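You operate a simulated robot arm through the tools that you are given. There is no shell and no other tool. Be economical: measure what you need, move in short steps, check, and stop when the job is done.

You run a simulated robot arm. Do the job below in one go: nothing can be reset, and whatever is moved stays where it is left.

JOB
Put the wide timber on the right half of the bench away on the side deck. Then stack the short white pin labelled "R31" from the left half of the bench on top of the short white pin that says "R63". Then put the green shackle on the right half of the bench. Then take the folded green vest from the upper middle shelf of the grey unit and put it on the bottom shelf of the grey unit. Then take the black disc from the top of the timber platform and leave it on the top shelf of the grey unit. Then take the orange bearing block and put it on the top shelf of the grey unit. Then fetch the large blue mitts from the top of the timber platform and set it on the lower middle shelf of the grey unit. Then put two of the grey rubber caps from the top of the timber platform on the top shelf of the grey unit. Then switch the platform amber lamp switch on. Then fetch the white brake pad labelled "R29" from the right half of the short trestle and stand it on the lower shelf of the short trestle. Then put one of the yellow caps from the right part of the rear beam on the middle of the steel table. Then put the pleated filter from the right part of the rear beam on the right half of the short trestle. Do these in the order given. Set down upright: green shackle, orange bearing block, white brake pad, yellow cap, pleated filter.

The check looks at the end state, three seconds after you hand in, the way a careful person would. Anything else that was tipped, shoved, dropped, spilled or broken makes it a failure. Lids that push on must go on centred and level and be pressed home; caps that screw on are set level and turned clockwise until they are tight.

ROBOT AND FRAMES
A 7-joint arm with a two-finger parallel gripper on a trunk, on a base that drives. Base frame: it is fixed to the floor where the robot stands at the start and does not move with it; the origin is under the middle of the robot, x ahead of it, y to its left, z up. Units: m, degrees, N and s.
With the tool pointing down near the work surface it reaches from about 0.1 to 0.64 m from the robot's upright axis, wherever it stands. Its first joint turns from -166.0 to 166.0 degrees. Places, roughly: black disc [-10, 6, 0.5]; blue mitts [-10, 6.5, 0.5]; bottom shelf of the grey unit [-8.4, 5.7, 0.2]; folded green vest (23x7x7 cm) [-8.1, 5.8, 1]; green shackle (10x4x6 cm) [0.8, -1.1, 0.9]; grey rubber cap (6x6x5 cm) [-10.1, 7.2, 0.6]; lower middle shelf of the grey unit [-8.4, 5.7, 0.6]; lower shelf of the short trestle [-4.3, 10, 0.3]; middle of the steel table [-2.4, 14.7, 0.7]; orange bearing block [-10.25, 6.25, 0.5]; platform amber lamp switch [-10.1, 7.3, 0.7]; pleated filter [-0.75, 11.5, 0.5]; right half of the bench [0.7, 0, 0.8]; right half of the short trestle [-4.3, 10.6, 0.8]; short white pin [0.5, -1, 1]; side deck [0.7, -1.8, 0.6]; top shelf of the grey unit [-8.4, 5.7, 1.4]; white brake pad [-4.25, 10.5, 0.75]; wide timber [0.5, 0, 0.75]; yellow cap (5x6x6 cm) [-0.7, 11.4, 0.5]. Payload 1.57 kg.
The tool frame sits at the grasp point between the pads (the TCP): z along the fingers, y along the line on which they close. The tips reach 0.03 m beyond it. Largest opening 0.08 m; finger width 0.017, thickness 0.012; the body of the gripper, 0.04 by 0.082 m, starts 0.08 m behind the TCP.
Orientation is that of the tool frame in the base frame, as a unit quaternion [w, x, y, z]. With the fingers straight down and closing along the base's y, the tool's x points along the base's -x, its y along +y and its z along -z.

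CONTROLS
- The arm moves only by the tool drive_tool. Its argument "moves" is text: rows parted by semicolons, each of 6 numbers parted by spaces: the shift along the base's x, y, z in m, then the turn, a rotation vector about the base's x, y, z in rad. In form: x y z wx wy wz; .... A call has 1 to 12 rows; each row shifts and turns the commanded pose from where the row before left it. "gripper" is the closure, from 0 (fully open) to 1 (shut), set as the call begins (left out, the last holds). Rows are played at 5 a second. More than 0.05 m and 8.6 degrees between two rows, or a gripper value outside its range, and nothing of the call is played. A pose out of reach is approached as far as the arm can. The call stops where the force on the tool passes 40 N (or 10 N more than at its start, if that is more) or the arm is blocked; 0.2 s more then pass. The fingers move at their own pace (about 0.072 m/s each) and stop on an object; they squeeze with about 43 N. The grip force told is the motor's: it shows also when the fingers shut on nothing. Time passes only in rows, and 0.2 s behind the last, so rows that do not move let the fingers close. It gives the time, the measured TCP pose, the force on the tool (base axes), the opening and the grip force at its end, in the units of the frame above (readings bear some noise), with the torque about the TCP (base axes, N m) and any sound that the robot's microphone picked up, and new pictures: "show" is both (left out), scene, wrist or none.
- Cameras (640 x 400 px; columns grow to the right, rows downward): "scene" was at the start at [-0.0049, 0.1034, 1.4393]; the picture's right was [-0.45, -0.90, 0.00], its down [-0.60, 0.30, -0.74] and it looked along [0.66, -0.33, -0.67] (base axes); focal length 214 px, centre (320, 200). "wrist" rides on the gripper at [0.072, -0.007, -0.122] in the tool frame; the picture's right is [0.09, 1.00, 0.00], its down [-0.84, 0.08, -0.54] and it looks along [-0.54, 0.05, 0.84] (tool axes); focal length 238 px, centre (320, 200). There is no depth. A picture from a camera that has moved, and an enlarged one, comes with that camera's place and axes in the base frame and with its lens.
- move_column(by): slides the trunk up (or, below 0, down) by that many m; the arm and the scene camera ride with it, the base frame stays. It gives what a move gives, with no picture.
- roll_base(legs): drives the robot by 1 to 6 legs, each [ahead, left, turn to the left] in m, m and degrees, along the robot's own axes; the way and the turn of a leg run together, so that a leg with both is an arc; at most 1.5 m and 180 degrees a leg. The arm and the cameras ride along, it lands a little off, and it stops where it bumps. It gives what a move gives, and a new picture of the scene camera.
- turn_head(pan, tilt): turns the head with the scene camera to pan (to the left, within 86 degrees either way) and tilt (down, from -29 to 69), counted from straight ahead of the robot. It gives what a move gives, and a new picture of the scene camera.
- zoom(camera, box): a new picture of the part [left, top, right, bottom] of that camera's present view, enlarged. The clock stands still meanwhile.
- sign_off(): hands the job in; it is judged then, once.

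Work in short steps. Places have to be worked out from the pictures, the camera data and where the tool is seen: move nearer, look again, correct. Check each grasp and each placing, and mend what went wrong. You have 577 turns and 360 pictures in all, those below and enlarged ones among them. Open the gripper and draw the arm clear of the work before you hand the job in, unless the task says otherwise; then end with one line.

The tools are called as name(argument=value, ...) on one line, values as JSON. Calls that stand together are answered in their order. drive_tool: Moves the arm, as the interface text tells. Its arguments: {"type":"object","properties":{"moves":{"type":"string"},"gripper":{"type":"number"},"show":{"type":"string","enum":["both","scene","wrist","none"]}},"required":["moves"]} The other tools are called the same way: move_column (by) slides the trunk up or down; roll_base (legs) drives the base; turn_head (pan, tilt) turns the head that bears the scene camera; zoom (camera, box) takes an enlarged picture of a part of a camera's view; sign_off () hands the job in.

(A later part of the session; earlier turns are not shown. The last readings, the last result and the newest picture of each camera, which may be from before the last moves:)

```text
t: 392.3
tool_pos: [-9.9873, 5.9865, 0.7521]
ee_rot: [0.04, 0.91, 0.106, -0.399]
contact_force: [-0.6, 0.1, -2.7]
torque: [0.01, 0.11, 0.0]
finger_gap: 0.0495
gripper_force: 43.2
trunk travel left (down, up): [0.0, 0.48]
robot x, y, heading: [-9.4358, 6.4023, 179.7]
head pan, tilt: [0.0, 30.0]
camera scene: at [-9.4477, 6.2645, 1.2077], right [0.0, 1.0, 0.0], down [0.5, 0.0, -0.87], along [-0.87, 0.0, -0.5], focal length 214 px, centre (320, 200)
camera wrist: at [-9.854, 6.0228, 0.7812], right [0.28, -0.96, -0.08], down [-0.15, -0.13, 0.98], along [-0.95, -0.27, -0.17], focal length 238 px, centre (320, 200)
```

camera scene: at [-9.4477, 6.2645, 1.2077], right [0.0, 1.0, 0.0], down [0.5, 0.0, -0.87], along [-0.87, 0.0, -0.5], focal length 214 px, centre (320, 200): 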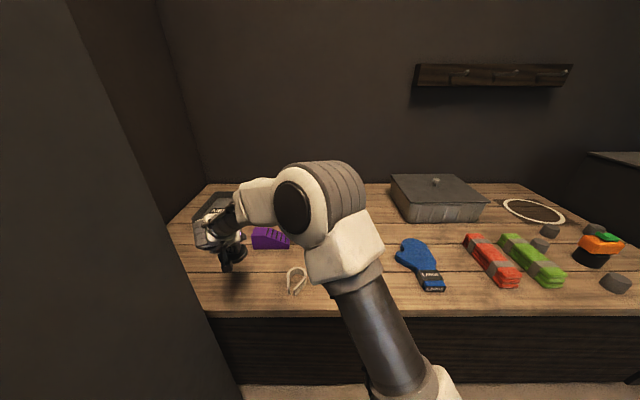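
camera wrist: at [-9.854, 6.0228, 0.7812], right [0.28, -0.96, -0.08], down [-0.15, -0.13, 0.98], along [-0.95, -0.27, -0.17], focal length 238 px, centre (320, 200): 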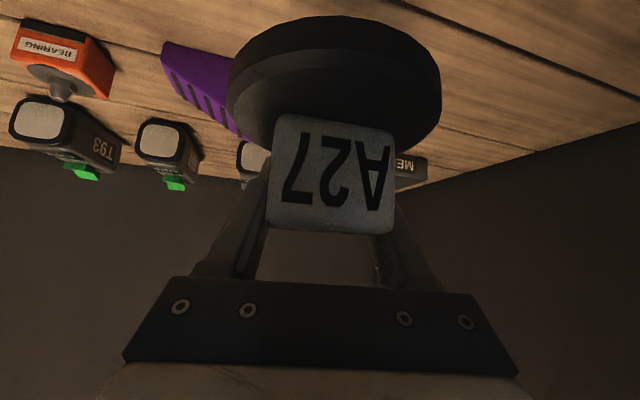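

Disc is held level. I bring it closer, then back away and reposition before the shelf.

drive_tool(moves="0.02 0.04 0.01 0 0 -0.04;0.02 0.04 0.01 0 0 -0.04;0.01 0.045 0.01 0 0 -0.04;0 0.045 0.01 0 0 -0.04;0 0.045 0.01 0 0 -0.04;0 0.045 0.01 0 0 -0.03;0 0.045 0.01 0 0 0;0 0.045 0.01 0 0 0;0 0.045 0.01 0 0 0;0 0 0 0 0 0", show="none")

roll_base(legs=[[-0.7, 0, 0], [0, -0.6, 0]])

```text
t: 394.5
tool_pos: [-9.939, 6.3805, 0.8405]
ee_rot: [-0.006, 0.916, 0.001, -0.401]
contact_force: [0.5, 0.5, -3.0]
torque: [-0.02, 0.14, 0.0]
finger_gap: 0.049
gripper_force: 43.4
trunk travel left (down, up): [0.0, 0.48]
robot x, y, heading: [-9.4351, 6.4064, 179.7]
head pan, tilt: [0.0, 30.0]
```

```text
t: 404.1
tool_pos: [-9.2312, 6.9651, 0.8406]
ee_rot: [-0.004, 0.916, 0.007, -0.401]
contact_force: [0.5, -0.3, -3.1]
torque: [0.0, 0.14, -0.02]
finger_gap: 0.0486
gripper_force: 42.7
trunk travel left (down, up): [0.0, 0.48]
robot x, y, heading: [-8.7326, 6.9945, -179.2]
head pan, tilt: [0.0, 30.0]
camera scene: at [-8.7378, 6.8562, 1.2077], right [-0.01, 1.0, 0.0], down [0.5, 0.0, -0.87], along [-0.87, -0.01, -0.5], focal length 214 px, centre (320, 200)
```

scene: 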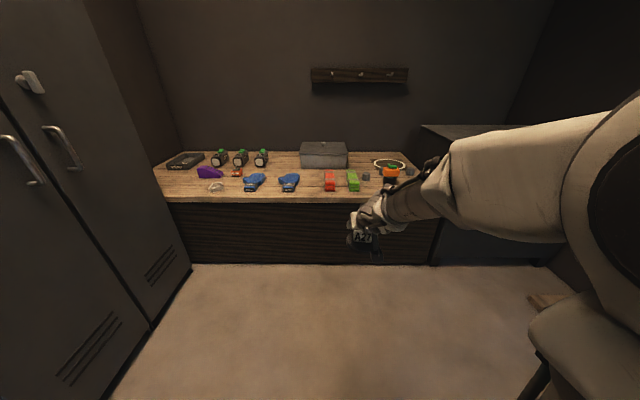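

roll_base(legs=[[0, 0, 89.2]])

move_column(by=0.48)

turn_head(pan=10, tilt=20)

```text
t: 409.5
tool_pos: [-8.7207, 6.4933, 0.8409]
ee_rot: [0.275, 0.657, 0.638, -0.293]
contact_force: [-0.5, 0.3, -2.2]
torque: [-0.13, 0.01, 0.01]
finger_gap: 0.0485
gripper_force: 43.3
trunk travel left (down, up): [0.0, 0.48]
robot x, y, heading: [-8.7268, 6.9946, -92.3]
head pan, tilt: [0.0, 30.0]
camera scene: at [-8.589, 6.9809, 1.2077], right [-1.0, 0.04, 0.0], down [0.02, 0.5, -0.87], along [-0.03, -0.87, -0.5], focal length 214 px, centre (320, 200)
```

scene: 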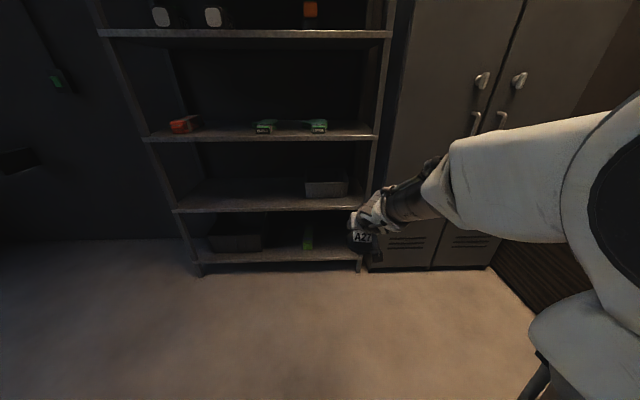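

```text
refused: 0.48 is not a number from -0.4 to 0.4
```

```text
t: 410.2
tool_pos: [-8.7215, 6.4915, 0.8408]
ee_rot: [0.274, 0.657, 0.638, -0.293]
contact_force: [0.6, 0.2, -2.5]
torque: [-0.12, 0.0, -0.04]
finger_gap: 0.0487
gripper_force: 42.9
trunk travel left (down, up): [0.0, 0.48]
robot x, y, heading: [-8.7298, 6.9959, -92.2]
head pan, tilt: [10.0, 20.0]
camera scene: at [-8.573, 6.979, 1.2237], right [-0.99, -0.14, 0.0], down [-0.05, 0.34, -0.94], along [0.13, -0.93, -0.34], focal length 214 px, centre (320, 200)
```

scene: 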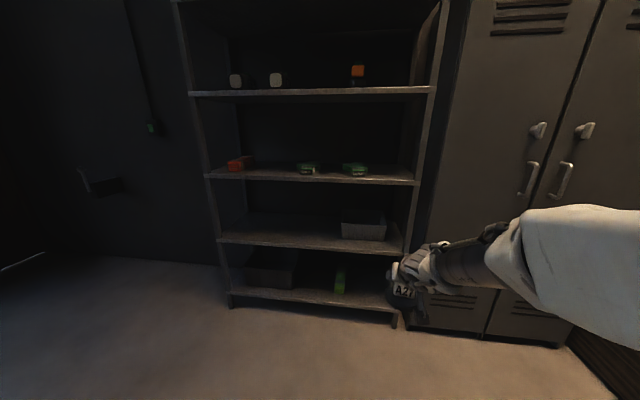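

Top shelf surface ≈1.38, free to the right of the orange lamp (x≈-8.65…-8.86) and between the lamps (x≈-8.24…-8.52). The disc goes to x≈-8.755. I raise the trunk.

move_column(by=0.4)

drive_tool(moves="-0.01 0 0.045 0 0 0.02;-0.01 0 0.045 0 0 0;-0.01 0 0.045 0 0 0;-0.005 0 0.045 0 0 0;0 0 0.045 0 0 0;0 0 0 0 0 0")

```text
t: 414.1
tool_pos: [-8.7216, 6.4926, 1.2407]
ee_rot: [0.275, 0.657, 0.637, -0.294]
contact_force: [0.5, -0.4, -3.6]
torque: [-0.11, 0.01, 0.0]
finger_gap: 0.0487
gripper_force: 43.0
trunk travel left (down, up): [-0.4, 0.08]
robot x, y, heading: [-8.7286, 6.9941, -92.2]
head pan, tilt: [10.0, 20.0]
```

```text
t: 415.4
tool_pos: [-8.7548, 6.4938, 1.4644]
ee_rot: [0.277, 0.651, 0.645, -0.29]
contact_force: [1.4, 0.8, -2.3]
torque: [-0.11, 0.02, 0.01]
finger_gap: 0.0486
gripper_force: 42.8
trunk travel left (down, up): [-0.4, 0.08]
robot x, y, heading: [-8.7259, 6.9952, -92.1]
head pan, tilt: [10.0, 20.0]
camera scene: at [-8.573, 6.979, 1.6238], right [-0.99, -0.14, 0.0], down [-0.05, 0.34, -0.94], along [0.13, -0.93, -0.34], focal length 214 px, centre (320, 200)
camera wrist: at [-8.758, 6.6333, 1.4952], right [1.0, 0.05, -0.08], down [0.09, -0.17, 0.98], along [0.03, -0.98, -0.17], focal length 238 px, centre (320, 200)
```

scene: 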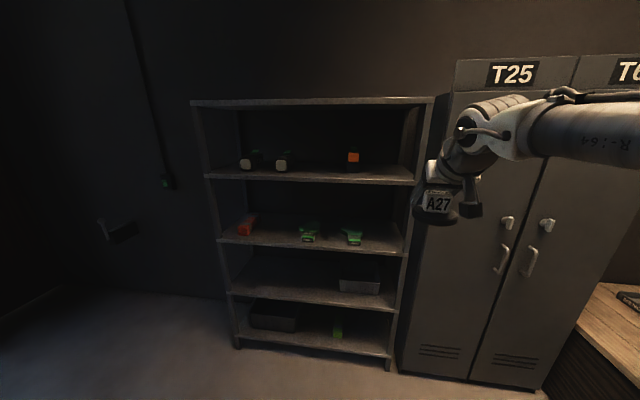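
wrist: 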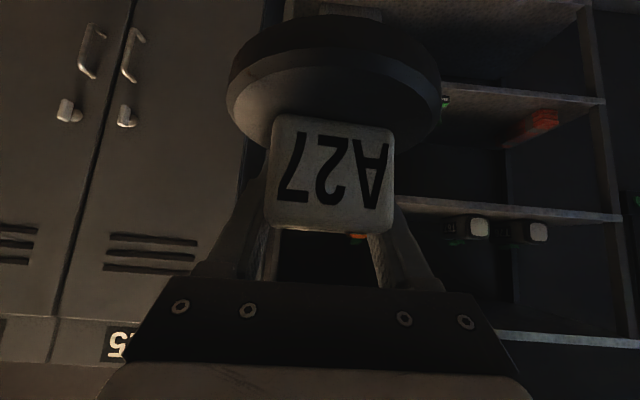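

I drive forward so the disc is just at the shelf edge height-clear.

roll_base(legs=[[0.58, 0, 2.1]])

```text
t: 419.7
tool_pos: [-8.7466, 5.9159, 1.4647]
ee_rot: [0.282, 0.639, 0.657, -0.285]
contact_force: [-1.1, -0.1, -3.2]
torque: [-0.08, -0.01, -0.02]
finger_gap: 0.0486
gripper_force: 43.2
trunk travel left (down, up): [-0.4, 0.08]
robot x, y, heading: [-8.7377, 6.4167, -89.9]
head pan, tilt: [10.0, 20.0]
camera scene: at [-8.5827, 6.406, 1.6238], right [-0.98, -0.17, 0.0], down [-0.06, 0.34, -0.94], along [0.16, -0.93, -0.34], focal length 214 px, centre (320, 200)
```

scene: 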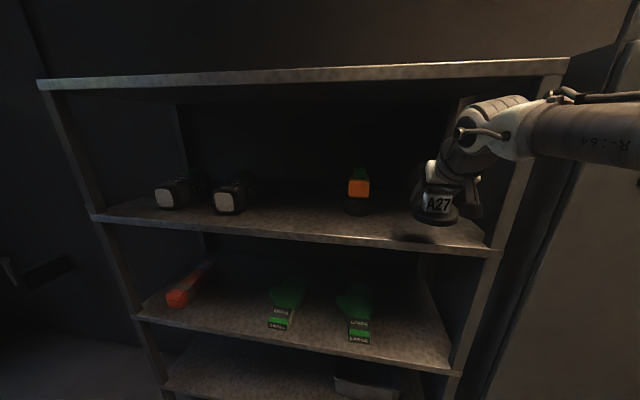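

drive_tool(moves="-0.005 -0.03 0 0 0 -0.03;-0.005 -0.035 0 0 0 -0.02;-0.005 -0.035 0 0 0 0;-0.003 -0.03 0 0 0 0;0 0 0 0 0 0")

```text
t: 420.9
tool_pos: [-8.7606, 5.7848, 1.4636]
ee_rot: [0.275, 0.655, 0.64, -0.292]
contact_force: [0.7, 0.3, -2.8]
torque: [-0.15, 0.05, -0.01]
finger_gap: 0.0482
gripper_force: 43.1
trunk travel left (down, up): [-0.4, 0.08]
robot x, y, heading: [-8.7394, 6.4164, -90.1]
head pan, tilt: [10.0, 20.0]
camera scene: at [-8.5816, 6.4058, 1.6236], right [-0.98, -0.17, 0.0], down [-0.06, 0.34, -0.94], along [0.16, -0.93, -0.34], focal length 214 px, centre (320, 200)
camera wrist: at [-8.7633, 5.9239, 1.4927], right [1.0, 0.03, -0.08], down [0.08, -0.17, 0.98], along [0.02, -0.98, -0.17], focal length 238 px, centre (320, 200)
```

scene: 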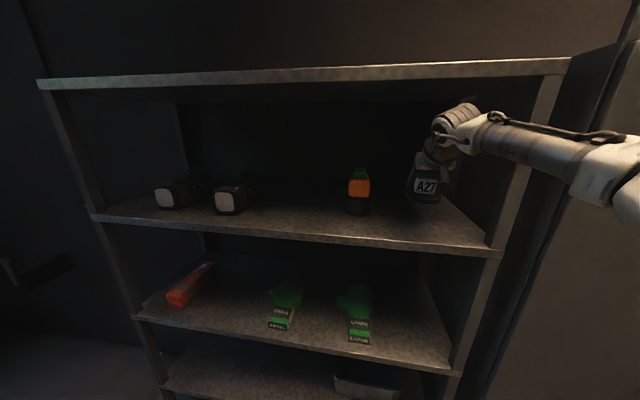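
wrist: 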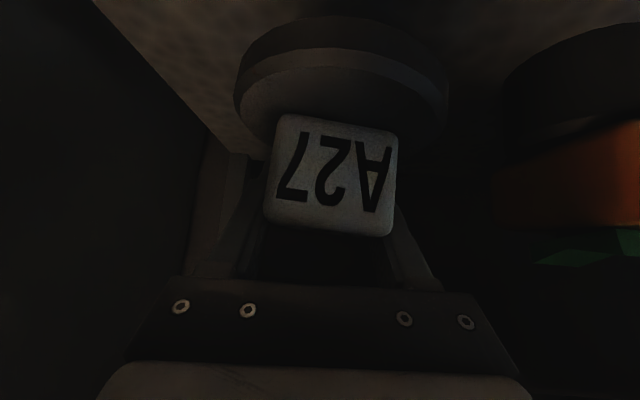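

Positioned between post and lamp. I lower to contact.

drive_tool(moves="0 0 -0.012 0 0 0;0 0 -0.01 0 0 0;0 0 -0.006 0 0 0;0 0 -0.005 0 0 0;0 0 -0.005 0 0 0;0 0 -0.005 0 0 0;0 0 0 0 0 0", show="none")

```text
t: 422.5
tool_pos: [-8.764, 5.7865, 1.4207]
ee_rot: [0.274, 0.656, 0.64, -0.293]
contact_force: [1.0, 0.0, -3.1]
torque: [-0.11, 0.0, 0.03]
finger_gap: 0.0483
gripper_force: 43.4
trunk travel left (down, up): [-0.4, 0.08]
robot x, y, heading: [-8.7394, 6.4186, -89.7]
head pan, tilt: [10.0, 20.0]
```

drive_tool(moves="0 0 -0.004 0 0 0;0 0 -0.004 0 0 0;0 0 -0.004 0 0 0;0 0 -0.004 0 0 0;0 0 -0.004 0 0 0;0 0 0 0 0 0", show="wrist")

```text
t: 423.9
tool_pos: [-8.7645, 5.7863, 1.4006]
ee_rot: [0.275, 0.656, 0.639, -0.292]
contact_force: [0.2, 0.3, -3.0]
torque: [-0.13, 0.02, 0.01]
finger_gap: 0.0482
gripper_force: 42.9
trunk travel left (down, up): [-0.4, 0.08]
robot x, y, heading: [-8.7391, 6.4181, -90.0]
head pan, tilt: [10.0, 20.0]
camera wrist: at [-8.7662, 5.9242, 1.4314], right [1.0, 0.03, -0.08], down [0.08, -0.17, 0.98], along [0.02, -0.98, -0.17], focal length 238 px, centre (320, 200)
```

wrist: 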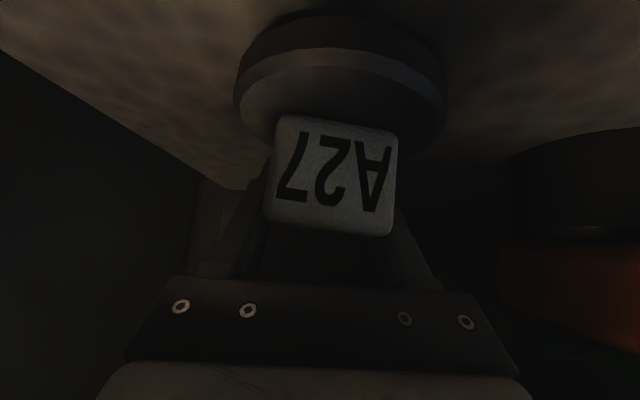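

drive_tool(moves="0 0 -0.004 0 0 0;0 0 -0.004 0 0 0;0 0 -0.003 0 0 0;0 0 -0.003 0 0 0;0 0 -0.003 0 0 0;0 0 0 0 0 0", show="none")

```text
t: 425.3
tool_pos: [-8.7623, 5.7874, 1.3898]
ee_rot: [0.279, 0.653, 0.64, -0.293]
contact_force: [6.4, -6.1, 35.1]
torque: [1.25, -0.12, -0.54]
finger_gap: 0.0476
gripper_force: 42.9
trunk travel left (down, up): [-0.4, 0.08]
robot x, y, heading: [-8.7401, 6.4168, -89.9]
head pan, tilt: [10.0, 20.0]
```

Contact. I unload a bit and release.

drive_tool(moves="0 0 0.003 0 0 0;0 0 0 0 0 0", show="none")

drive_tool(moves="0 0 0 0 0 0;0 0 0 0 0 0;0 0 0 0 0 0", gripper=0, show="wrist")

```text
t: 425.9
tool_pos: [-8.7635, 5.7883, 1.3882]
ee_rot: [0.276, 0.655, 0.64, -0.292]
contact_force: [7.6, -0.4, 17.1]
torque: [-0.14, -0.1, 0.0]
finger_gap: 0.0476
gripper_force: 43.3
trunk travel left (down, up): [-0.4, 0.08]
robot x, y, heading: [-8.7402, 6.4194, -90.2]
head pan, tilt: [10.0, 20.0]
```

```text
t: 426.7
tool_pos: [-8.765, 5.7877, 1.386]
ee_rot: [0.275, 0.655, 0.641, -0.291]
contact_force: [-0.4, 0.5, 1.0]
torque: [0.01, -0.03, 0.01]
finger_gap: 0.079
gripper_force: 0.1
trunk travel left (down, up): [-0.4, 0.08]
robot x, y, heading: [-8.7416, 6.4148, -89.9]
head pan, tilt: [10.0, 20.0]
camera wrist: at [-8.766, 5.9253, 1.4175], right [1.0, 0.04, -0.08], down [0.08, -0.17, 0.98], along [0.02, -0.98, -0.18], focal length 238 px, centre (320, 200)
```

wrist: 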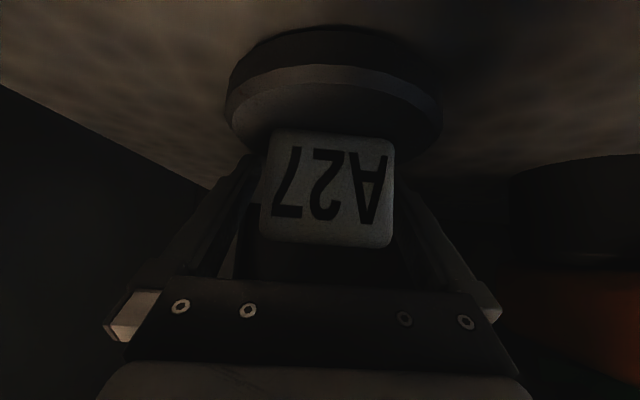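

Disc sits on the shelf (surface ≈1.325). I withdraw along the finger axis.

drive_tool(moves="0 0.025 0.022 0 0 0;0 0.03 0.028 0 0 0;0 0.035 0.025 0 0 0;0 0.04 0 0 0 0;0 0 0 0 0 0")

```text
t: 427.9
tool_pos: [-8.7656, 5.9159, 1.4626]
ee_rot: [0.275, 0.655, 0.64, -0.291]
contact_force: [0.5, -0.5, 0.6]
torque: [0.0, -0.02, -0.05]
finger_gap: 0.0801
gripper_force: 0.1
trunk travel left (down, up): [-0.4, 0.08]
robot x, y, heading: [-8.7373, 6.4157, -90.2]
head pan, tilt: [10.0, 20.0]
camera scene: at [-8.5827, 6.4065, 1.6238], right [-0.98, -0.17, 0.0], down [-0.06, 0.34, -0.94], along [0.16, -0.93, -0.34], focal length 214 px, centre (320, 200)
camera wrist: at [-8.7672, 6.0544, 1.4924], right [1.0, 0.03, -0.08], down [0.08, -0.17, 0.98], along [0.02, -0.98, -0.17], focal length 238 px, centre (320, 200)
```

scene: 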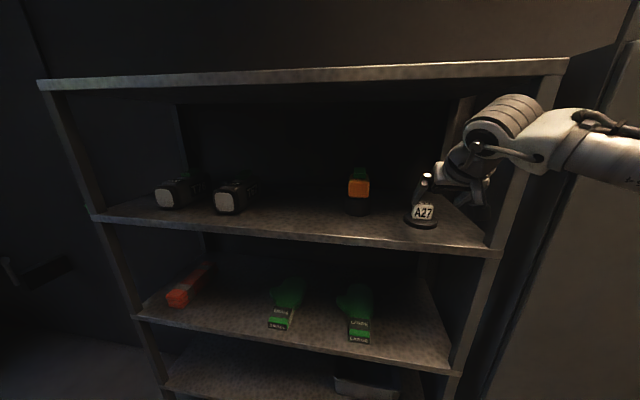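
wrist: 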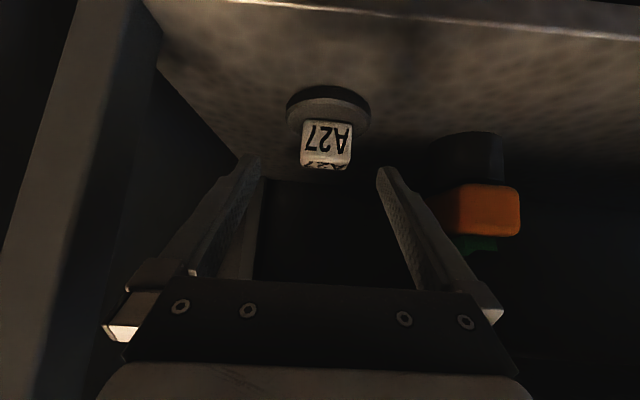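

Disc placed upright. I back out, turn and return to the platform.

roll_base(legs=[[-0.58, 0, 0], [0, 0, -90]])

move_column(by=-0.4)

roll_base(legs=[[0, 0.5, 0], [0.6, 0, 0]])

```text
t: 437.3
tool_pos: [-9.2397, 7.0208, 1.4622]
ee_rot: [-0.011, 0.916, -0.012, -0.401]
contact_force: [-0.6, 0.6, -0.1]
torque: [-0.01, 0.0, 0.0]
finger_gap: 0.0801
gripper_force: 0.1
trunk travel left (down, up): [-0.4, 0.08]
robot x, y, heading: [-8.736, 6.994, 179.7]
head pan, tilt: [10.0, 20.0]
camera scene: at [-8.7502, 6.8374, 1.6238], right [-0.17, 0.99, 0.0], down [0.34, 0.06, -0.94], along [-0.93, -0.16, -0.34], focal length 214 px, centre (320, 200)
```

scene: 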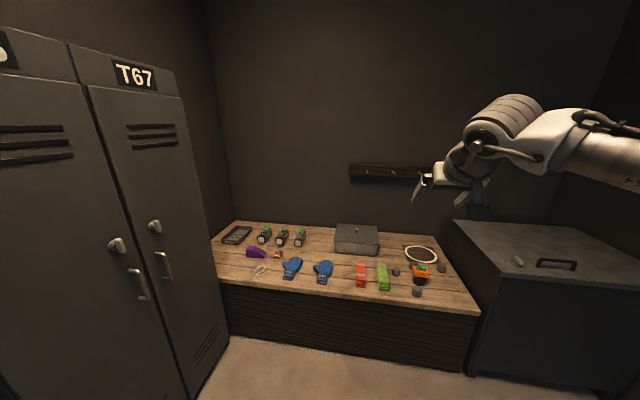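

```text
t: 441.1
tool_pos: [-9.2398, 7.0213, 1.0624]
ee_rot: [-0.012, 0.916, -0.012, -0.401]
contact_force: [0.8, 0.0, 0.9]
torque: [-0.04, 0.0, -0.03]
finger_gap: 0.0797
gripper_force: 0.1
trunk travel left (down, up): [0.0, 0.48]
robot x, y, heading: [-8.7385, 6.9929, 180.2]
head pan, tilt: [10.0, 20.0]
```

```text
t: 449.4
tool_pos: [-9.8497, 6.5288, 1.0618]
ee_rot: [-0.013, 0.916, -0.015, -0.401]
contact_force: [-0.2, 0.5, -0.3]
torque: [0.04, 0.03, 0.0]
finger_gap: 0.0803
gripper_force: 0.0
trunk travel left (down, up): [0.0, 0.48]
robot x, y, heading: [-9.3475, 6.4983, 179.3]
head pan, tilt: [10.0, 20.0]
camera scene: at [-9.3612, 6.342, 1.2238], right [-0.16, 0.99, 0.0], down [0.34, 0.06, -0.94], along [-0.93, -0.15, -0.34], focal length 214 px, centre (320, 200)
```

scene: 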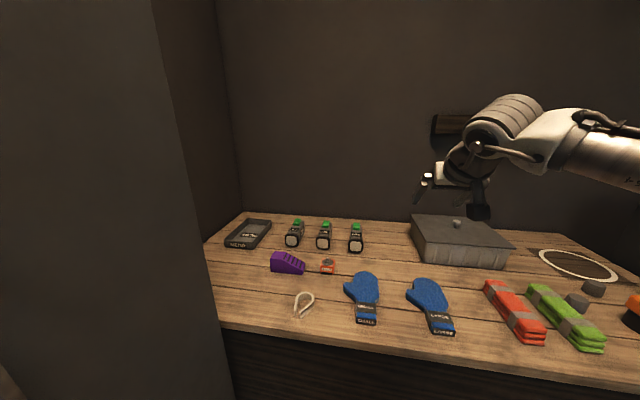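

Bearing block ≈(-10.22,6.245). I move the base slightly closer.

roll_base(legs=[[0.17, 0.02, 0.5]])

```text
t: 451.2
tool_pos: [-10.0204, 6.5062, 1.0629]
ee_rot: [-0.011, 0.916, -0.011, -0.401]
contact_force: [0.1, -0.1, -0.1]
torque: [0.0, 0.0, 0.03]
finger_gap: 0.0798
gripper_force: 0.1
trunk travel left (down, up): [0.0, 0.48]
robot x, y, heading: [-9.5237, 6.4757, 179.9]
head pan, tilt: [10.0, 20.0]
camera scene: at [-9.5296, 6.3227, 1.2238], right [-0.17, 0.99, 0.0], down [0.34, 0.06, -0.94], along [-0.93, -0.16, -0.34], focal length 214 px, centre (320, 200)
```

scene: 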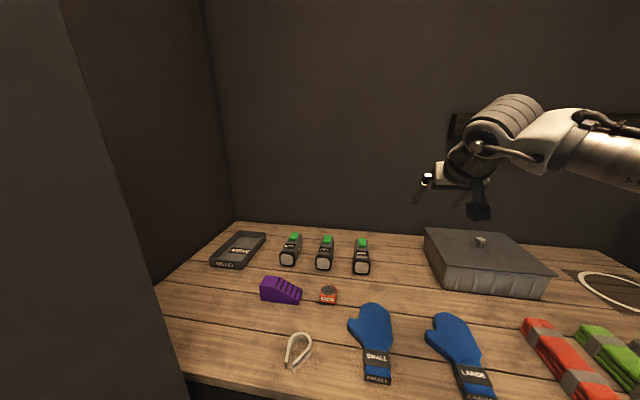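

drive_tool(moves="-0.007 -0.03 -0.035 0 0 0;-0.007 -0.03 -0.035 0 0 0;-0.007 -0.03 -0.035 0 0 0;-0.007 -0.03 -0.035 0 0 0;-0.007 -0.03 -0.035 0 0 0;-0.007 -0.03 -0.035 0 0 0;-0.007 -0.03 -0.035 0 0 0;-0.007 -0.03 -0.035 0 0 0;-0.007 -0.018 -0.03 0 0 0;0 0 0 0 0 0", show="wrist")

```text
t: 453.4
tool_pos: [-10.0846, 6.2457, 0.7536]
ee_rot: [-0.011, 0.916, -0.011, -0.401]
contact_force: [-0.5, 0.4, -0.9]
torque: [-0.02, 0.0, -0.03]
finger_gap: 0.0802
gripper_force: 0.1
trunk travel left (down, up): [0.0, 0.48]
robot x, y, heading: [-9.5174, 6.4812, 180.2]
head pan, tilt: [10.0, 20.0]
camera wrist: at [-9.9456, 6.2481, 0.7844], right [0.03, -1.0, -0.08], down [-0.17, -0.08, 0.98], along [-0.98, -0.02, -0.17], focal length 238 px, centre (320, 200)
```

wrist: 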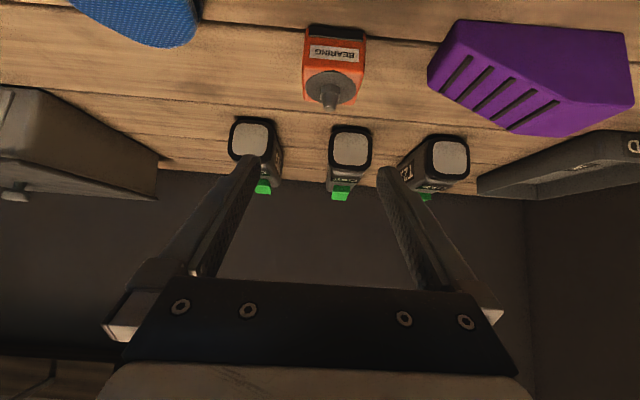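

Block: width ≈6.5 cm, front face x≈-10.174, centre y≈6.237, top ≈0.604. I align and approach along the finger axis.

drive_tool(moves="-0.015 -0.003 -0.032 0 0 0;-0.015 -0.003 -0.033 0 0 0;-0.016 -0.003 -0.033 0 0 0;-0.02 0 -0.019 0 0 0;0 0 0 0 0 0", show="wrist")

```text
t: 454.6
tool_pos: [-10.1481, 6.2395, 0.6364]
ee_rot: [-0.012, 0.916, -0.011, -0.4]
contact_force: [0.8, -0.6, -0.1]
torque: [0.02, 0.02, -0.02]
finger_gap: 0.08
gripper_force: 0.1
trunk travel left (down, up): [0.0, 0.48]
robot x, y, heading: [-9.5185, 6.4751, 179.8]
head pan, tilt: [10.0, 20.0]
camera wrist: at [-10.0096, 6.2405, 0.6664], right [0.03, -1.0, -0.08], down [-0.17, -0.08, 0.98], along [-0.98, -0.02, -0.17], focal length 238 px, centre (320, 200)
```

wrist: 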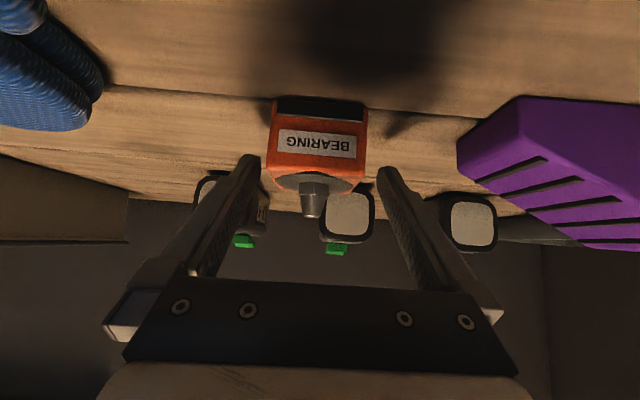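

drive_tool(moves="-0.018 0.003 -0.016 0 0 0;-0.018 0 -0.016 0 0 0;-0.014 0 -0.013 0 0 0;0 0 0 0 0 0", show="wrist")

```text
t: 455.4
tool_pos: [-10.1877, 6.2486, 0.6067]
ee_rot: [-0.004, 0.914, -0.008, -0.405]
contact_force: [8.4, 3.8, 14.3]
torque: [-0.47, 0.05, 0.31]
finger_gap: 0.0768
gripper_force: 0.0
out of reach, approached as far as the arm can: row 2, 3
trunk travel left (down, up): [0.0, 0.48]
robot x, y, heading: [-9.5179, 6.4816, 180.2]
head pan, tilt: [10.0, 20.0]
stopped in row 4: the force on the tool passed its limit at 79 N (the readings are from after the stop); the commanded pose is now the measured one
camera wrist: at [-10.0486, 6.2516, 0.6352], right [0.04, -1.0, -0.07], down [-0.16, -0.08, 0.98], along [-0.99, -0.03, -0.16], focal length 238 px, centre (320, 200)
```

wrist: 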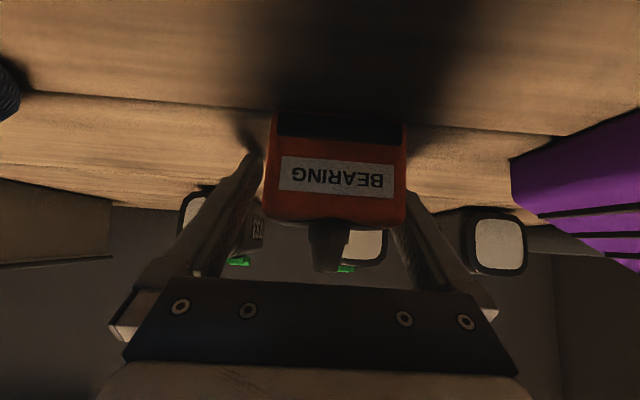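

I reached the arm's limit and a finger touched the block. I back off along the axis, then bring the base a bit closer.

drive_tool(moves="0.02 -0.005 0.02 0 0 0;0.03 -0.002 0.03 0 0 0;0.03 0 0.03 0 0 0;0 0 0 0 0 0", show="none")

roll_base(legs=[[0.08, 0.03, 0]])

```text
t: 456.4
tool_pos: [-10.1083, 6.2425, 0.6852]
ee_rot: [-0.005, 0.915, -0.008, -0.404]
contact_force: [0.6, -0.9, 0.0]
torque: [0.0, 0.01, -0.04]
finger_gap: 0.0797
gripper_force: 0.0
trunk travel left (down, up): [0.0, 0.48]
robot x, y, heading: [-9.5193, 6.4804, 180.2]
head pan, tilt: [10.0, 20.0]
```

```text
t: 457.2
tool_pos: [-10.1124, 6.242, 0.6844]
ee_rot: [-0.007, 0.915, -0.011, -0.404]
contact_force: [-0.1, 0.9, 0.9]
torque: [0.0, 0.01, 0.03]
finger_gap: 0.0801
gripper_force: 0.1
trunk travel left (down, up): [0.0, 0.48]
robot x, y, heading: [-9.5219, 6.4754, 179.5]
head pan, tilt: [10.0, 20.0]
stopped in leg 1: the robot was blocked; the commanded pose is now the measured one
camera scene: at [-9.5326, 6.3199, 1.2238], right [-0.17, 0.99, 0.0], down [0.34, 0.06, -0.94], along [-0.93, -0.16, -0.34], focal length 214 px, centre (320, 200)
```

scene: 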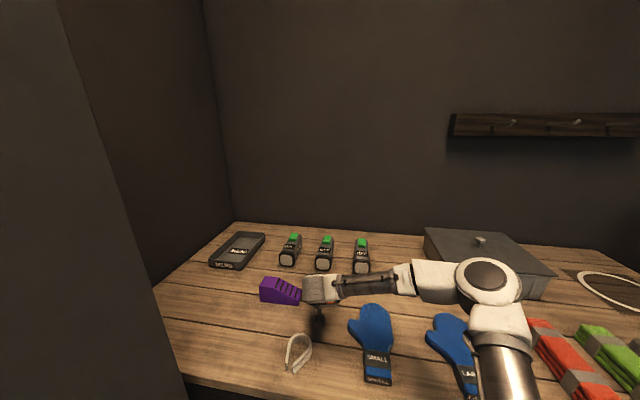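

The base is against the platform. I raise the tool a bit and slide the base sideways nearer the block's line.

drive_tool(moves="0.01 0.03 0.04 0 0 0;0.01 0.03 0.04 0 0 0;0 0.04 0 0 0 0;0 0.03 0 0 0 0;0 0 0 0 0 0", show="none")

roll_base(legs=[[-0.02, 0, 0], [0, 0.13, 0]])

```text
refused: row 1 steps farther than a row can; nothing moved
```

```text
t: 459.2
tool_pos: [-10.0922, 6.1128, 0.6857]
ee_rot: [-0.005, 0.915, -0.009, -0.403]
contact_force: [-0.5, -0.7, 0.0]
torque: [0.01, 0.04, -0.01]
finger_gap: 0.0798
gripper_force: 0.1
trunk travel left (down, up): [0.0, 0.48]
robot x, y, heading: [-9.5024, 6.3461, 179.6]
head pan, tilt: [10.0, 20.0]
camera scene: at [-9.5131, 6.1898, 1.2238], right [-0.17, 0.99, 0.0], down [0.34, 0.06, -0.94], along [-0.93, -0.16, -0.34], focal length 214 px, centre (320, 200)
```

scene: 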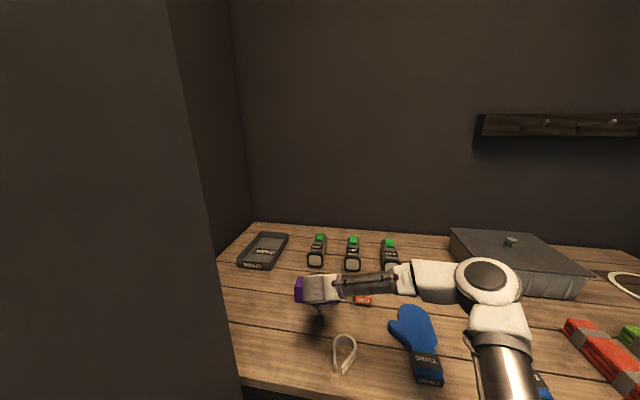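

No contact happened, luckily. I bring the tool back in front of the block, a little higher.

drive_tool(moves="0 0.02 0.03 0 0 0;0 0.04 0 0 0 0;0 0.04 0 0 0 0;0 0.024 -0.02 0 0 0;0 0 0 0 0 0", show="wrist")

```text
t: 460.4
tool_pos: [-10.0947, 6.2359, 0.6957]
ee_rot: [-0.006, 0.915, -0.01, -0.404]
contact_force: [1.3, 0.5, 0.0]
torque: [0.01, 0.0, 0.0]
finger_gap: 0.0801
gripper_force: 0.1
trunk travel left (down, up): [0.0, 0.48]
robot x, y, heading: [-9.5004, 6.3454, 179.5]
head pan, tilt: [10.0, 20.0]
camera wrist: at [-9.9546, 6.2386, 0.726], right [0.04, -1.0, -0.07], down [-0.17, -0.08, 0.98], along [-0.99, -0.03, -0.17], focal length 238 px, centre (320, 200)
```

wrist: 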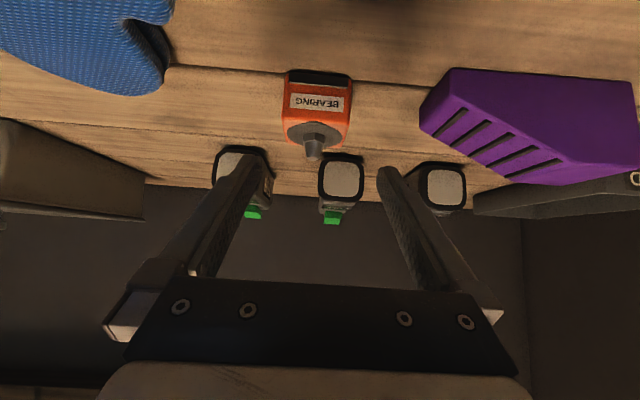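

drive_tool(moves="-0.027 0.003 -0.026 0 0 0;-0.027 0.002 -0.026 0 0 0;-0.02 0 -0.019 0 0 0;0 0 0 0 0 0", show="wrist")

```text
t: 461.4
tool_pos: [-10.1667, 6.2408, 0.624]
ee_rot: [-0.007, 0.915, -0.01, -0.403]
contact_force: [-0.5, 0.6, -0.1]
torque: [0.01, 0.0, -0.01]
finger_gap: 0.08
gripper_force: 0.0
trunk travel left (down, up): [0.0, 0.48]
robot x, y, heading: [-9.4976, 6.3472, 179.6]
head pan, tilt: [10.0, 20.0]
camera wrist: at [-10.0276, 6.2437, 0.6537], right [0.04, -1.0, -0.07], down [-0.17, -0.08, 0.98], along [-0.99, -0.03, -0.17], focal length 238 px, centre (320, 200)
```

wrist: 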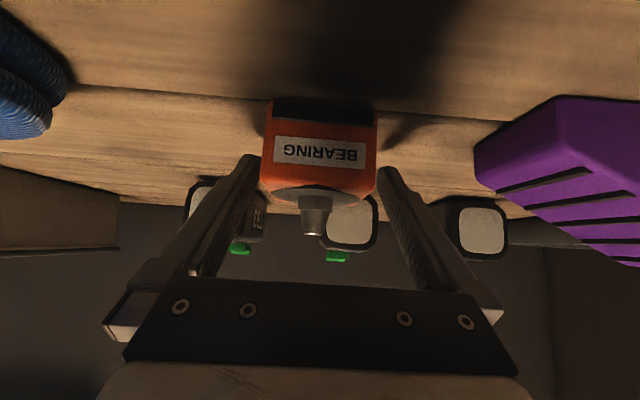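

drive_tool(moves="-0.013 0 -0.012 0 0 0;-0.013 0 -0.011 0 0 0;-0.01 0 -0.008 0 0 0;0 0 0 0 0 0", show="wrist")

```text
t: 462.2
tool_pos: [-10.1987, 6.2384, 0.607]
ee_rot: [-0.003, 0.912, -0.008, -0.41]
contact_force: [18.6, 2.8, 25.3]
torque: [-0.41, -0.06, 0.25]
finger_gap: 0.0759
gripper_force: 0.1
trunk travel left (down, up): [0.0, 0.48]
robot x, y, heading: [-9.4997, 6.3459, 179.7]
head pan, tilt: [10.0, 20.0]
stopped in row 3: the force on the tool passed its limit at 184 N (the readings are from after the stop); the commanded pose is now the measured one
camera wrist: at [-10.0596, 6.2423, 0.6337], right [0.04, -1.0, -0.07], down [-0.15, -0.07, 0.99], along [-0.99, -0.03, -0.15], focal length 238 px, centre (320, 200)
```

wrist: 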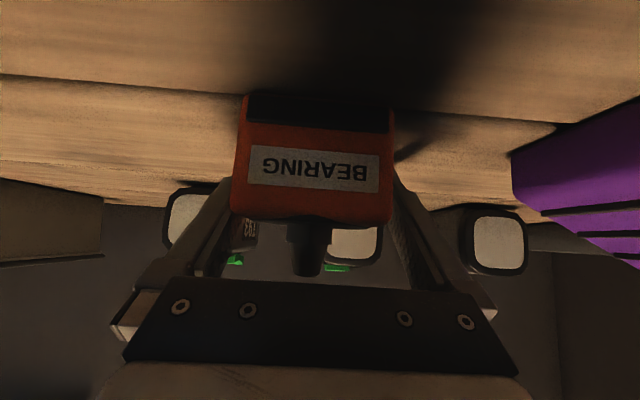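

The fingertips met the platform itself (top ≈0.577). The block is between the pads; I raise a few mm and close.

drive_tool(moves="0 0.002 0.008 0 0 0;0 0 0 0 0 0", show="none")

drive_tool(moves="0 0 0 0 0 0;0 0 0 0 0 0;0 0 0 0 0 0;0 0 0 0 0 0", gripper=1, show="wrist")

```text
t: 462.8
tool_pos: [-10.1993, 6.2423, 0.6068]
ee_rot: [-0.005, 0.914, -0.008, -0.405]
contact_force: [-0.5, 0.5, -0.7]
torque: [0.0, 0.03, -0.05]
finger_gap: 0.08
gripper_force: 0.0
trunk travel left (down, up): [0.0, 0.48]
robot x, y, heading: [-9.4959, 6.3454, 179.5]
head pan, tilt: [10.0, 20.0]
```

```text
t: 463.8
tool_pos: [-10.1978, 6.2414, 0.6067]
ee_rot: [-0.005, 0.914, -0.009, -0.406]
contact_force: [0.1, 0.6, -0.1]
torque: [-0.04, 0.04, 0.03]
finger_gap: 0.0598
gripper_force: 42.7
trunk travel left (down, up): [0.0, 0.48]
robot x, y, heading: [-9.5008, 6.3453, 179.7]
head pan, tilt: [10.0, 20.0]
camera wrist: at [-10.06, 6.2451, 0.6367], right [0.04, -1.0, -0.07], down [-0.16, -0.08, 0.98], along [-0.99, -0.03, -0.16], focal length 238 px, centre (320, 200)
```

wrist: 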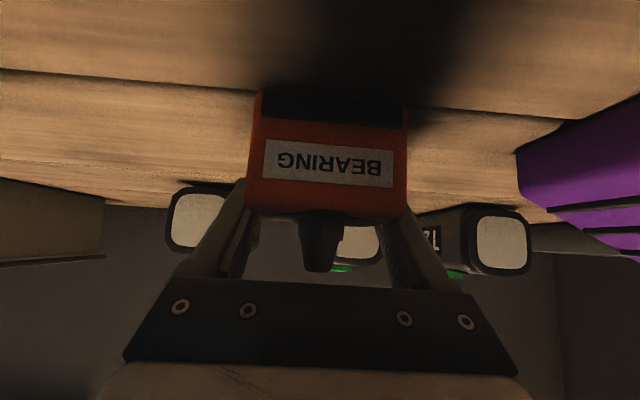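

Gripped (6 cm). I lift and watch.

drive_tool(moves="0 0 0.015 0 0 0;0 0 0.03 0 0 0;0.005 0.005 0.045 0 0 0;0.01 0.015 0.04 0 0 0;0.02 0.02 0.03 0 0 0;0.02 0.03 0.02 0 0 0;0 0 0 0 0 0", show="wrist")

```text
t: 465.4
tool_pos: [-10.1447, 6.3105, 0.7876]
ee_rot: [-0.005, 0.914, -0.008, -0.406]
contact_force: [-0.8, 0.0, -5.5]
torque: [-0.03, 0.19, -0.01]
finger_gap: 0.0595
gripper_force: 42.6
trunk travel left (down, up): [0.0, 0.48]
robot x, y, heading: [-9.4987, 6.3477, 179.8]
head pan, tilt: [10.0, 20.0]
camera wrist: at [-10.0052, 6.3139, 0.8166], right [0.04, -1.0, -0.07], down [-0.16, -0.08, 0.98], along [-0.99, -0.03, -0.16], focal length 238 px, centre (320, 200)
```

wrist: 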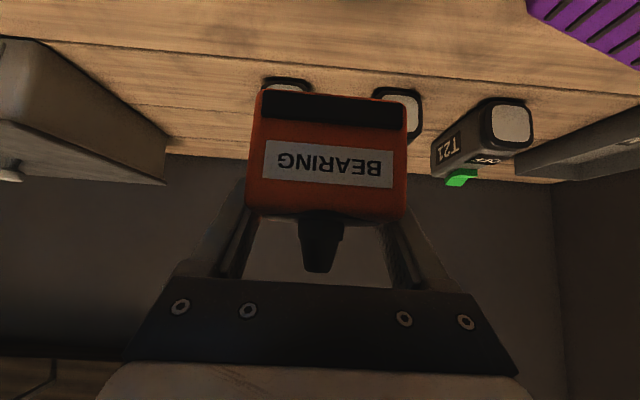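

Held firmly. I retract it toward the robot, then reverse.

drive_tool(moves="0.03 0.01 0.03 0 0 0;0.04 0.01 0.02 0 0 0;0.04 0.01 0.01 0 0 0;0.03 0 0.02 0 0 0;0 0 0 0 0 0", show="none")

roll_base(legs=[[-0.3, 0, 0], [-0.4, -0.65, 0]])

```text
t: 466.6
tool_pos: [-10.0032, 6.3416, 0.8662]
ee_rot: [-0.005, 0.914, -0.008, -0.406]
contact_force: [-0.6, 0.4, -5.6]
torque: [-0.01, 0.11, -0.02]
finger_gap: 0.06
gripper_force: 42.8
trunk travel left (down, up): [0.0, 0.48]
robot x, y, heading: [-9.4977, 6.3464, 179.7]
head pan, tilt: [10.0, 20.0]
```

```text
t: 474.1
tool_pos: [-9.2997, 6.9843, 0.8668]
ee_rot: [-0.003, 0.914, -0.005, -0.406]
contact_force: [-0.6, -0.1, -4.6]
torque: [-0.02, 0.15, 0.01]
finger_gap: 0.0598
gripper_force: 42.9
trunk travel left (down, up): [0.0, 0.48]
robot x, y, heading: [-8.8, 6.987, -179.9]
head pan, tilt: [10.0, 20.0]
camera scene: at [-8.8078, 6.8351, 1.2238], right [-0.18, 0.98, 0.0], down [0.34, 0.06, -0.94], along [-0.93, -0.17, -0.34], focal length 214 px, centre (320, 200)
```

scene: 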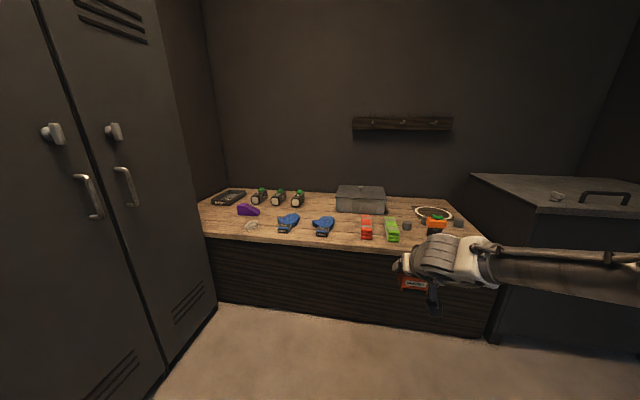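

roll_base(legs=[[0, 0, 89.9], [0, 0.36, 0]])

move_column(by=0.4)

drive_tool(moves="0 0 0.045 0 0 0;0 0 0.045 0 0 0;0 0 0.045 0 0 0;0 0 0.04 0 0 0;0 0 0 0 0 0")

```text
t: 482.6
tool_pos: [-8.4181, 6.4967, 0.8673]
ee_rot: [0.288, 0.642, 0.651, -0.285]
contact_force: [0.0, 0.6, -5.6]
torque: [-0.11, -0.01, 0.02]
finger_gap: 0.0597
gripper_force: 43.0
trunk travel left (down, up): [0.0, 0.48]
robot x, y, heading: [-8.4368, 7.0006, -88.4]
head pan, tilt: [10.0, 20.0]
camera scene: at [-8.279, 6.9917, 1.2238], right [-0.98, -0.2, 0.0], down [-0.07, 0.34, -0.94], along [0.18, -0.92, -0.34], focal length 214 px, centre (320, 200)
```

scene: 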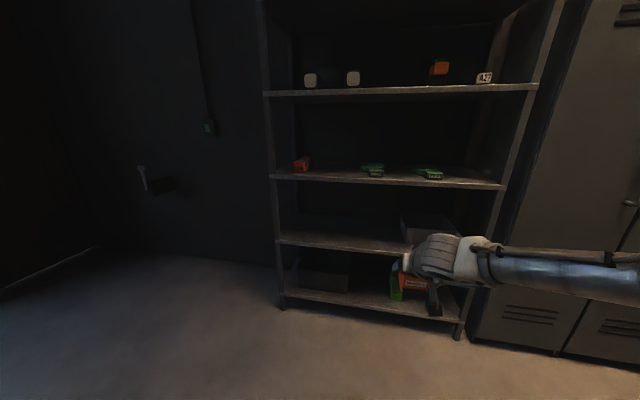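

```text
t: 486.4
tool_pos: [-8.4189, 6.4962, 1.2662]
ee_rot: [0.289, 0.642, 0.65, -0.286]
contact_force: [-1.1, 0.2, -5.1]
torque: [-0.14, 0.0, 0.0]
finger_gap: 0.0598
gripper_force: 43.2
trunk travel left (down, up): [-0.4, 0.08]
robot x, y, heading: [-8.4386, 7.0027, -88.6]
head pan, tilt: [10.0, 20.0]
```

```text
t: 487.6
tool_pos: [-8.4175, 6.4971, 1.4416]
ee_rot: [0.288, 0.642, 0.65, -0.286]
contact_force: [-0.2, 0.1, -5.4]
torque: [-0.13, -0.01, 0.01]
finger_gap: 0.0598
gripper_force: 43.3
trunk travel left (down, up): [-0.4, 0.08]
robot x, y, heading: [-8.4352, 7.0035, -88.7]
head pan, tilt: [10.0, 20.0]
camera scene: at [-8.279, 6.9916, 1.6238], right [-0.98, -0.2, 0.0], down [-0.07, 0.34, -0.94], along [0.18, -0.92, -0.34], focal length 214 px, centre (320, 200)
camera wrist: at [-8.4256, 6.6355, 1.4702], right [0.99, 0.07, -0.07], down [0.08, -0.16, 0.98], along [0.06, -0.98, -0.16], focal length 238 px, centre (320, 200)
```

scene: 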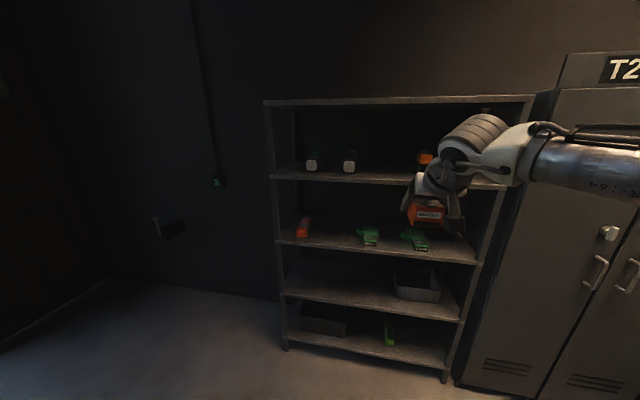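
wrist: 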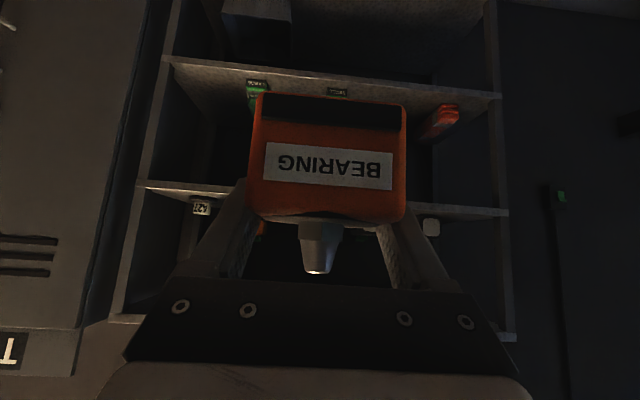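

roll_base(legs=[[0.58, 0, -1.3]])

zoom(camera="scene", box=[220, 60, 560, 260])

```text
t: 491.9
tool_pos: [-8.421, 5.9158, 1.4415]
ee_rot: [0.285, 0.649, 0.643, -0.289]
contact_force: [-0.3, 0.3, -5.4]
torque: [-0.13, 0.0, -0.01]
finger_gap: 0.0599
gripper_force: 43.4
trunk travel left (down, up): [-0.4, 0.08]
robot x, y, heading: [-8.4286, 6.4209, -89.6]
head pan, tilt: [10.0, 20.0]
camera scene: at [-8.2717, 6.4077, 1.6238], right [-0.98, -0.18, 0.0], down [-0.06, 0.34, -0.94], along [0.17, -0.92, -0.34], focal length 214 px, centre (320, 200)
```

scene: 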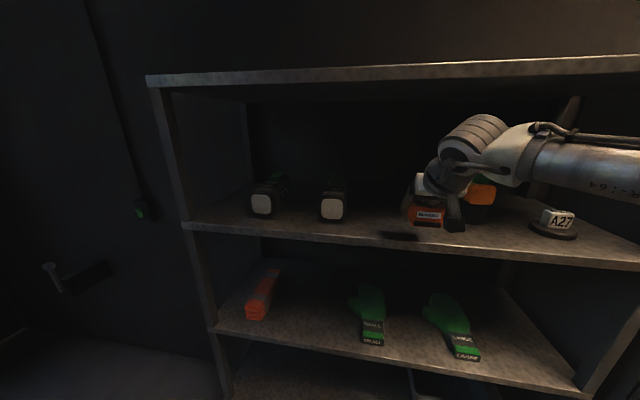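

```text
1.88 times, centred on (390, 160) of scene
camera zoom: at [-8.2717, 6.4077, 1.6238], right [-0.98, -0.18, 0.0], down [-0.06, 0.34, -0.94], along [0.17, -0.92, -0.34], focal length 404 px, centre (188, 275)
```

zoom: 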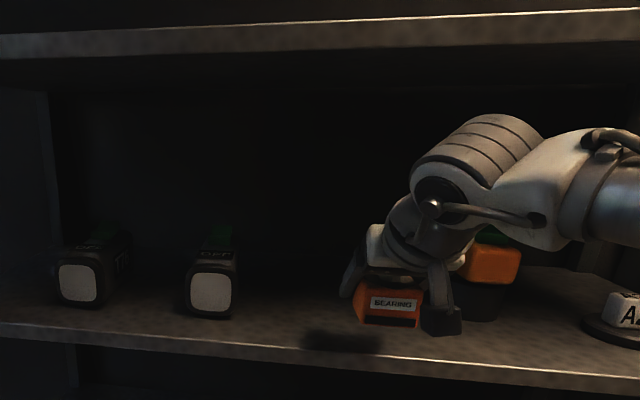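

drive_tool(moves="-0.004 -0.03 0 0 0 0;-0.004 -0.035 0 0 0 0;-0.004 -0.035 0 0 0 0;-0.003 -0.03 0 0 0 0;0 0 -0.02 0 0 0;0 0 -0.012 0 0 0;0 0 -0.006 0 0 0;0 0 0 0 0 0")

```text
t: 493.7
tool_pos: [-8.4376, 5.7859, 1.403]
ee_rot: [0.285, 0.649, 0.643, -0.289]
contact_force: [0.0, 1.4, -5.6]
torque: [-0.18, -0.02, 0.01]
finger_gap: 0.0597
gripper_force: 43.0
trunk travel left (down, up): [-0.4, 0.08]
robot x, y, heading: [-8.43, 6.4172, -89.9]
head pan, tilt: [10.0, 20.0]
camera scene: at [-8.2717, 6.4077, 1.6238], right [-0.98, -0.18, 0.0], down [-0.06, 0.34, -0.94], along [0.17, -0.92, -0.34], focal length 214 px, centre (320, 200)
camera wrist: at [-8.4419, 5.9242, 1.4318], right [1.0, 0.05, -0.07], down [0.08, -0.16, 0.98], along [0.04, -0.99, -0.16], focal length 238 px, centre (320, 200)
```

scene: 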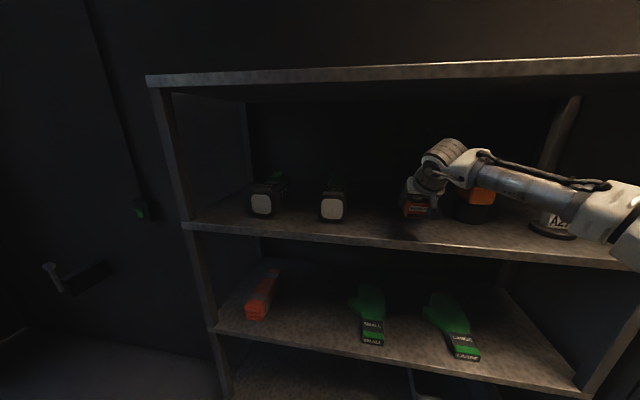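
wrist: 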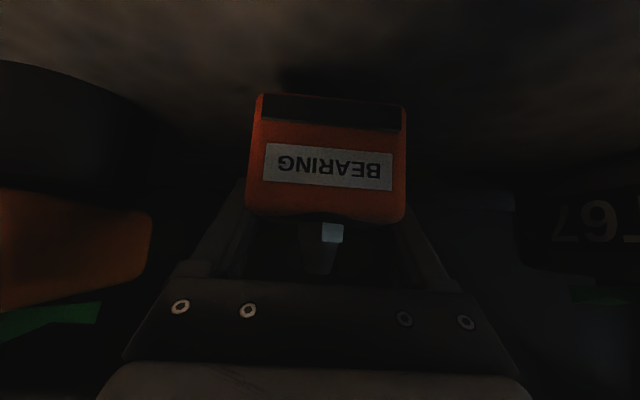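

drive_tool(moves="0 0 -0.004 0 0 0;0 0 -0.004 0 0 0;0 0 -0.004 0 0 0;0 0 -0.003 0 0 0;0 0 -0.003 0 0 0;0 0 -0.003 0 0 0;0 0 0 0 0 0", show="none")

```text
t: 495.3
tool_pos: [-8.4361, 5.7871, 1.3871]
ee_rot: [0.289, 0.648, 0.641, -0.292]
contact_force: [-0.5, -13.0, 35.5]
torque: [0.97, -0.1, -0.15]
finger_gap: 0.0599
gripper_force: 42.8
trunk travel left (down, up): [-0.4, 0.08]
robot x, y, heading: [-8.4268, 6.4188, -89.6]
head pan, tilt: [10.0, 20.0]
```

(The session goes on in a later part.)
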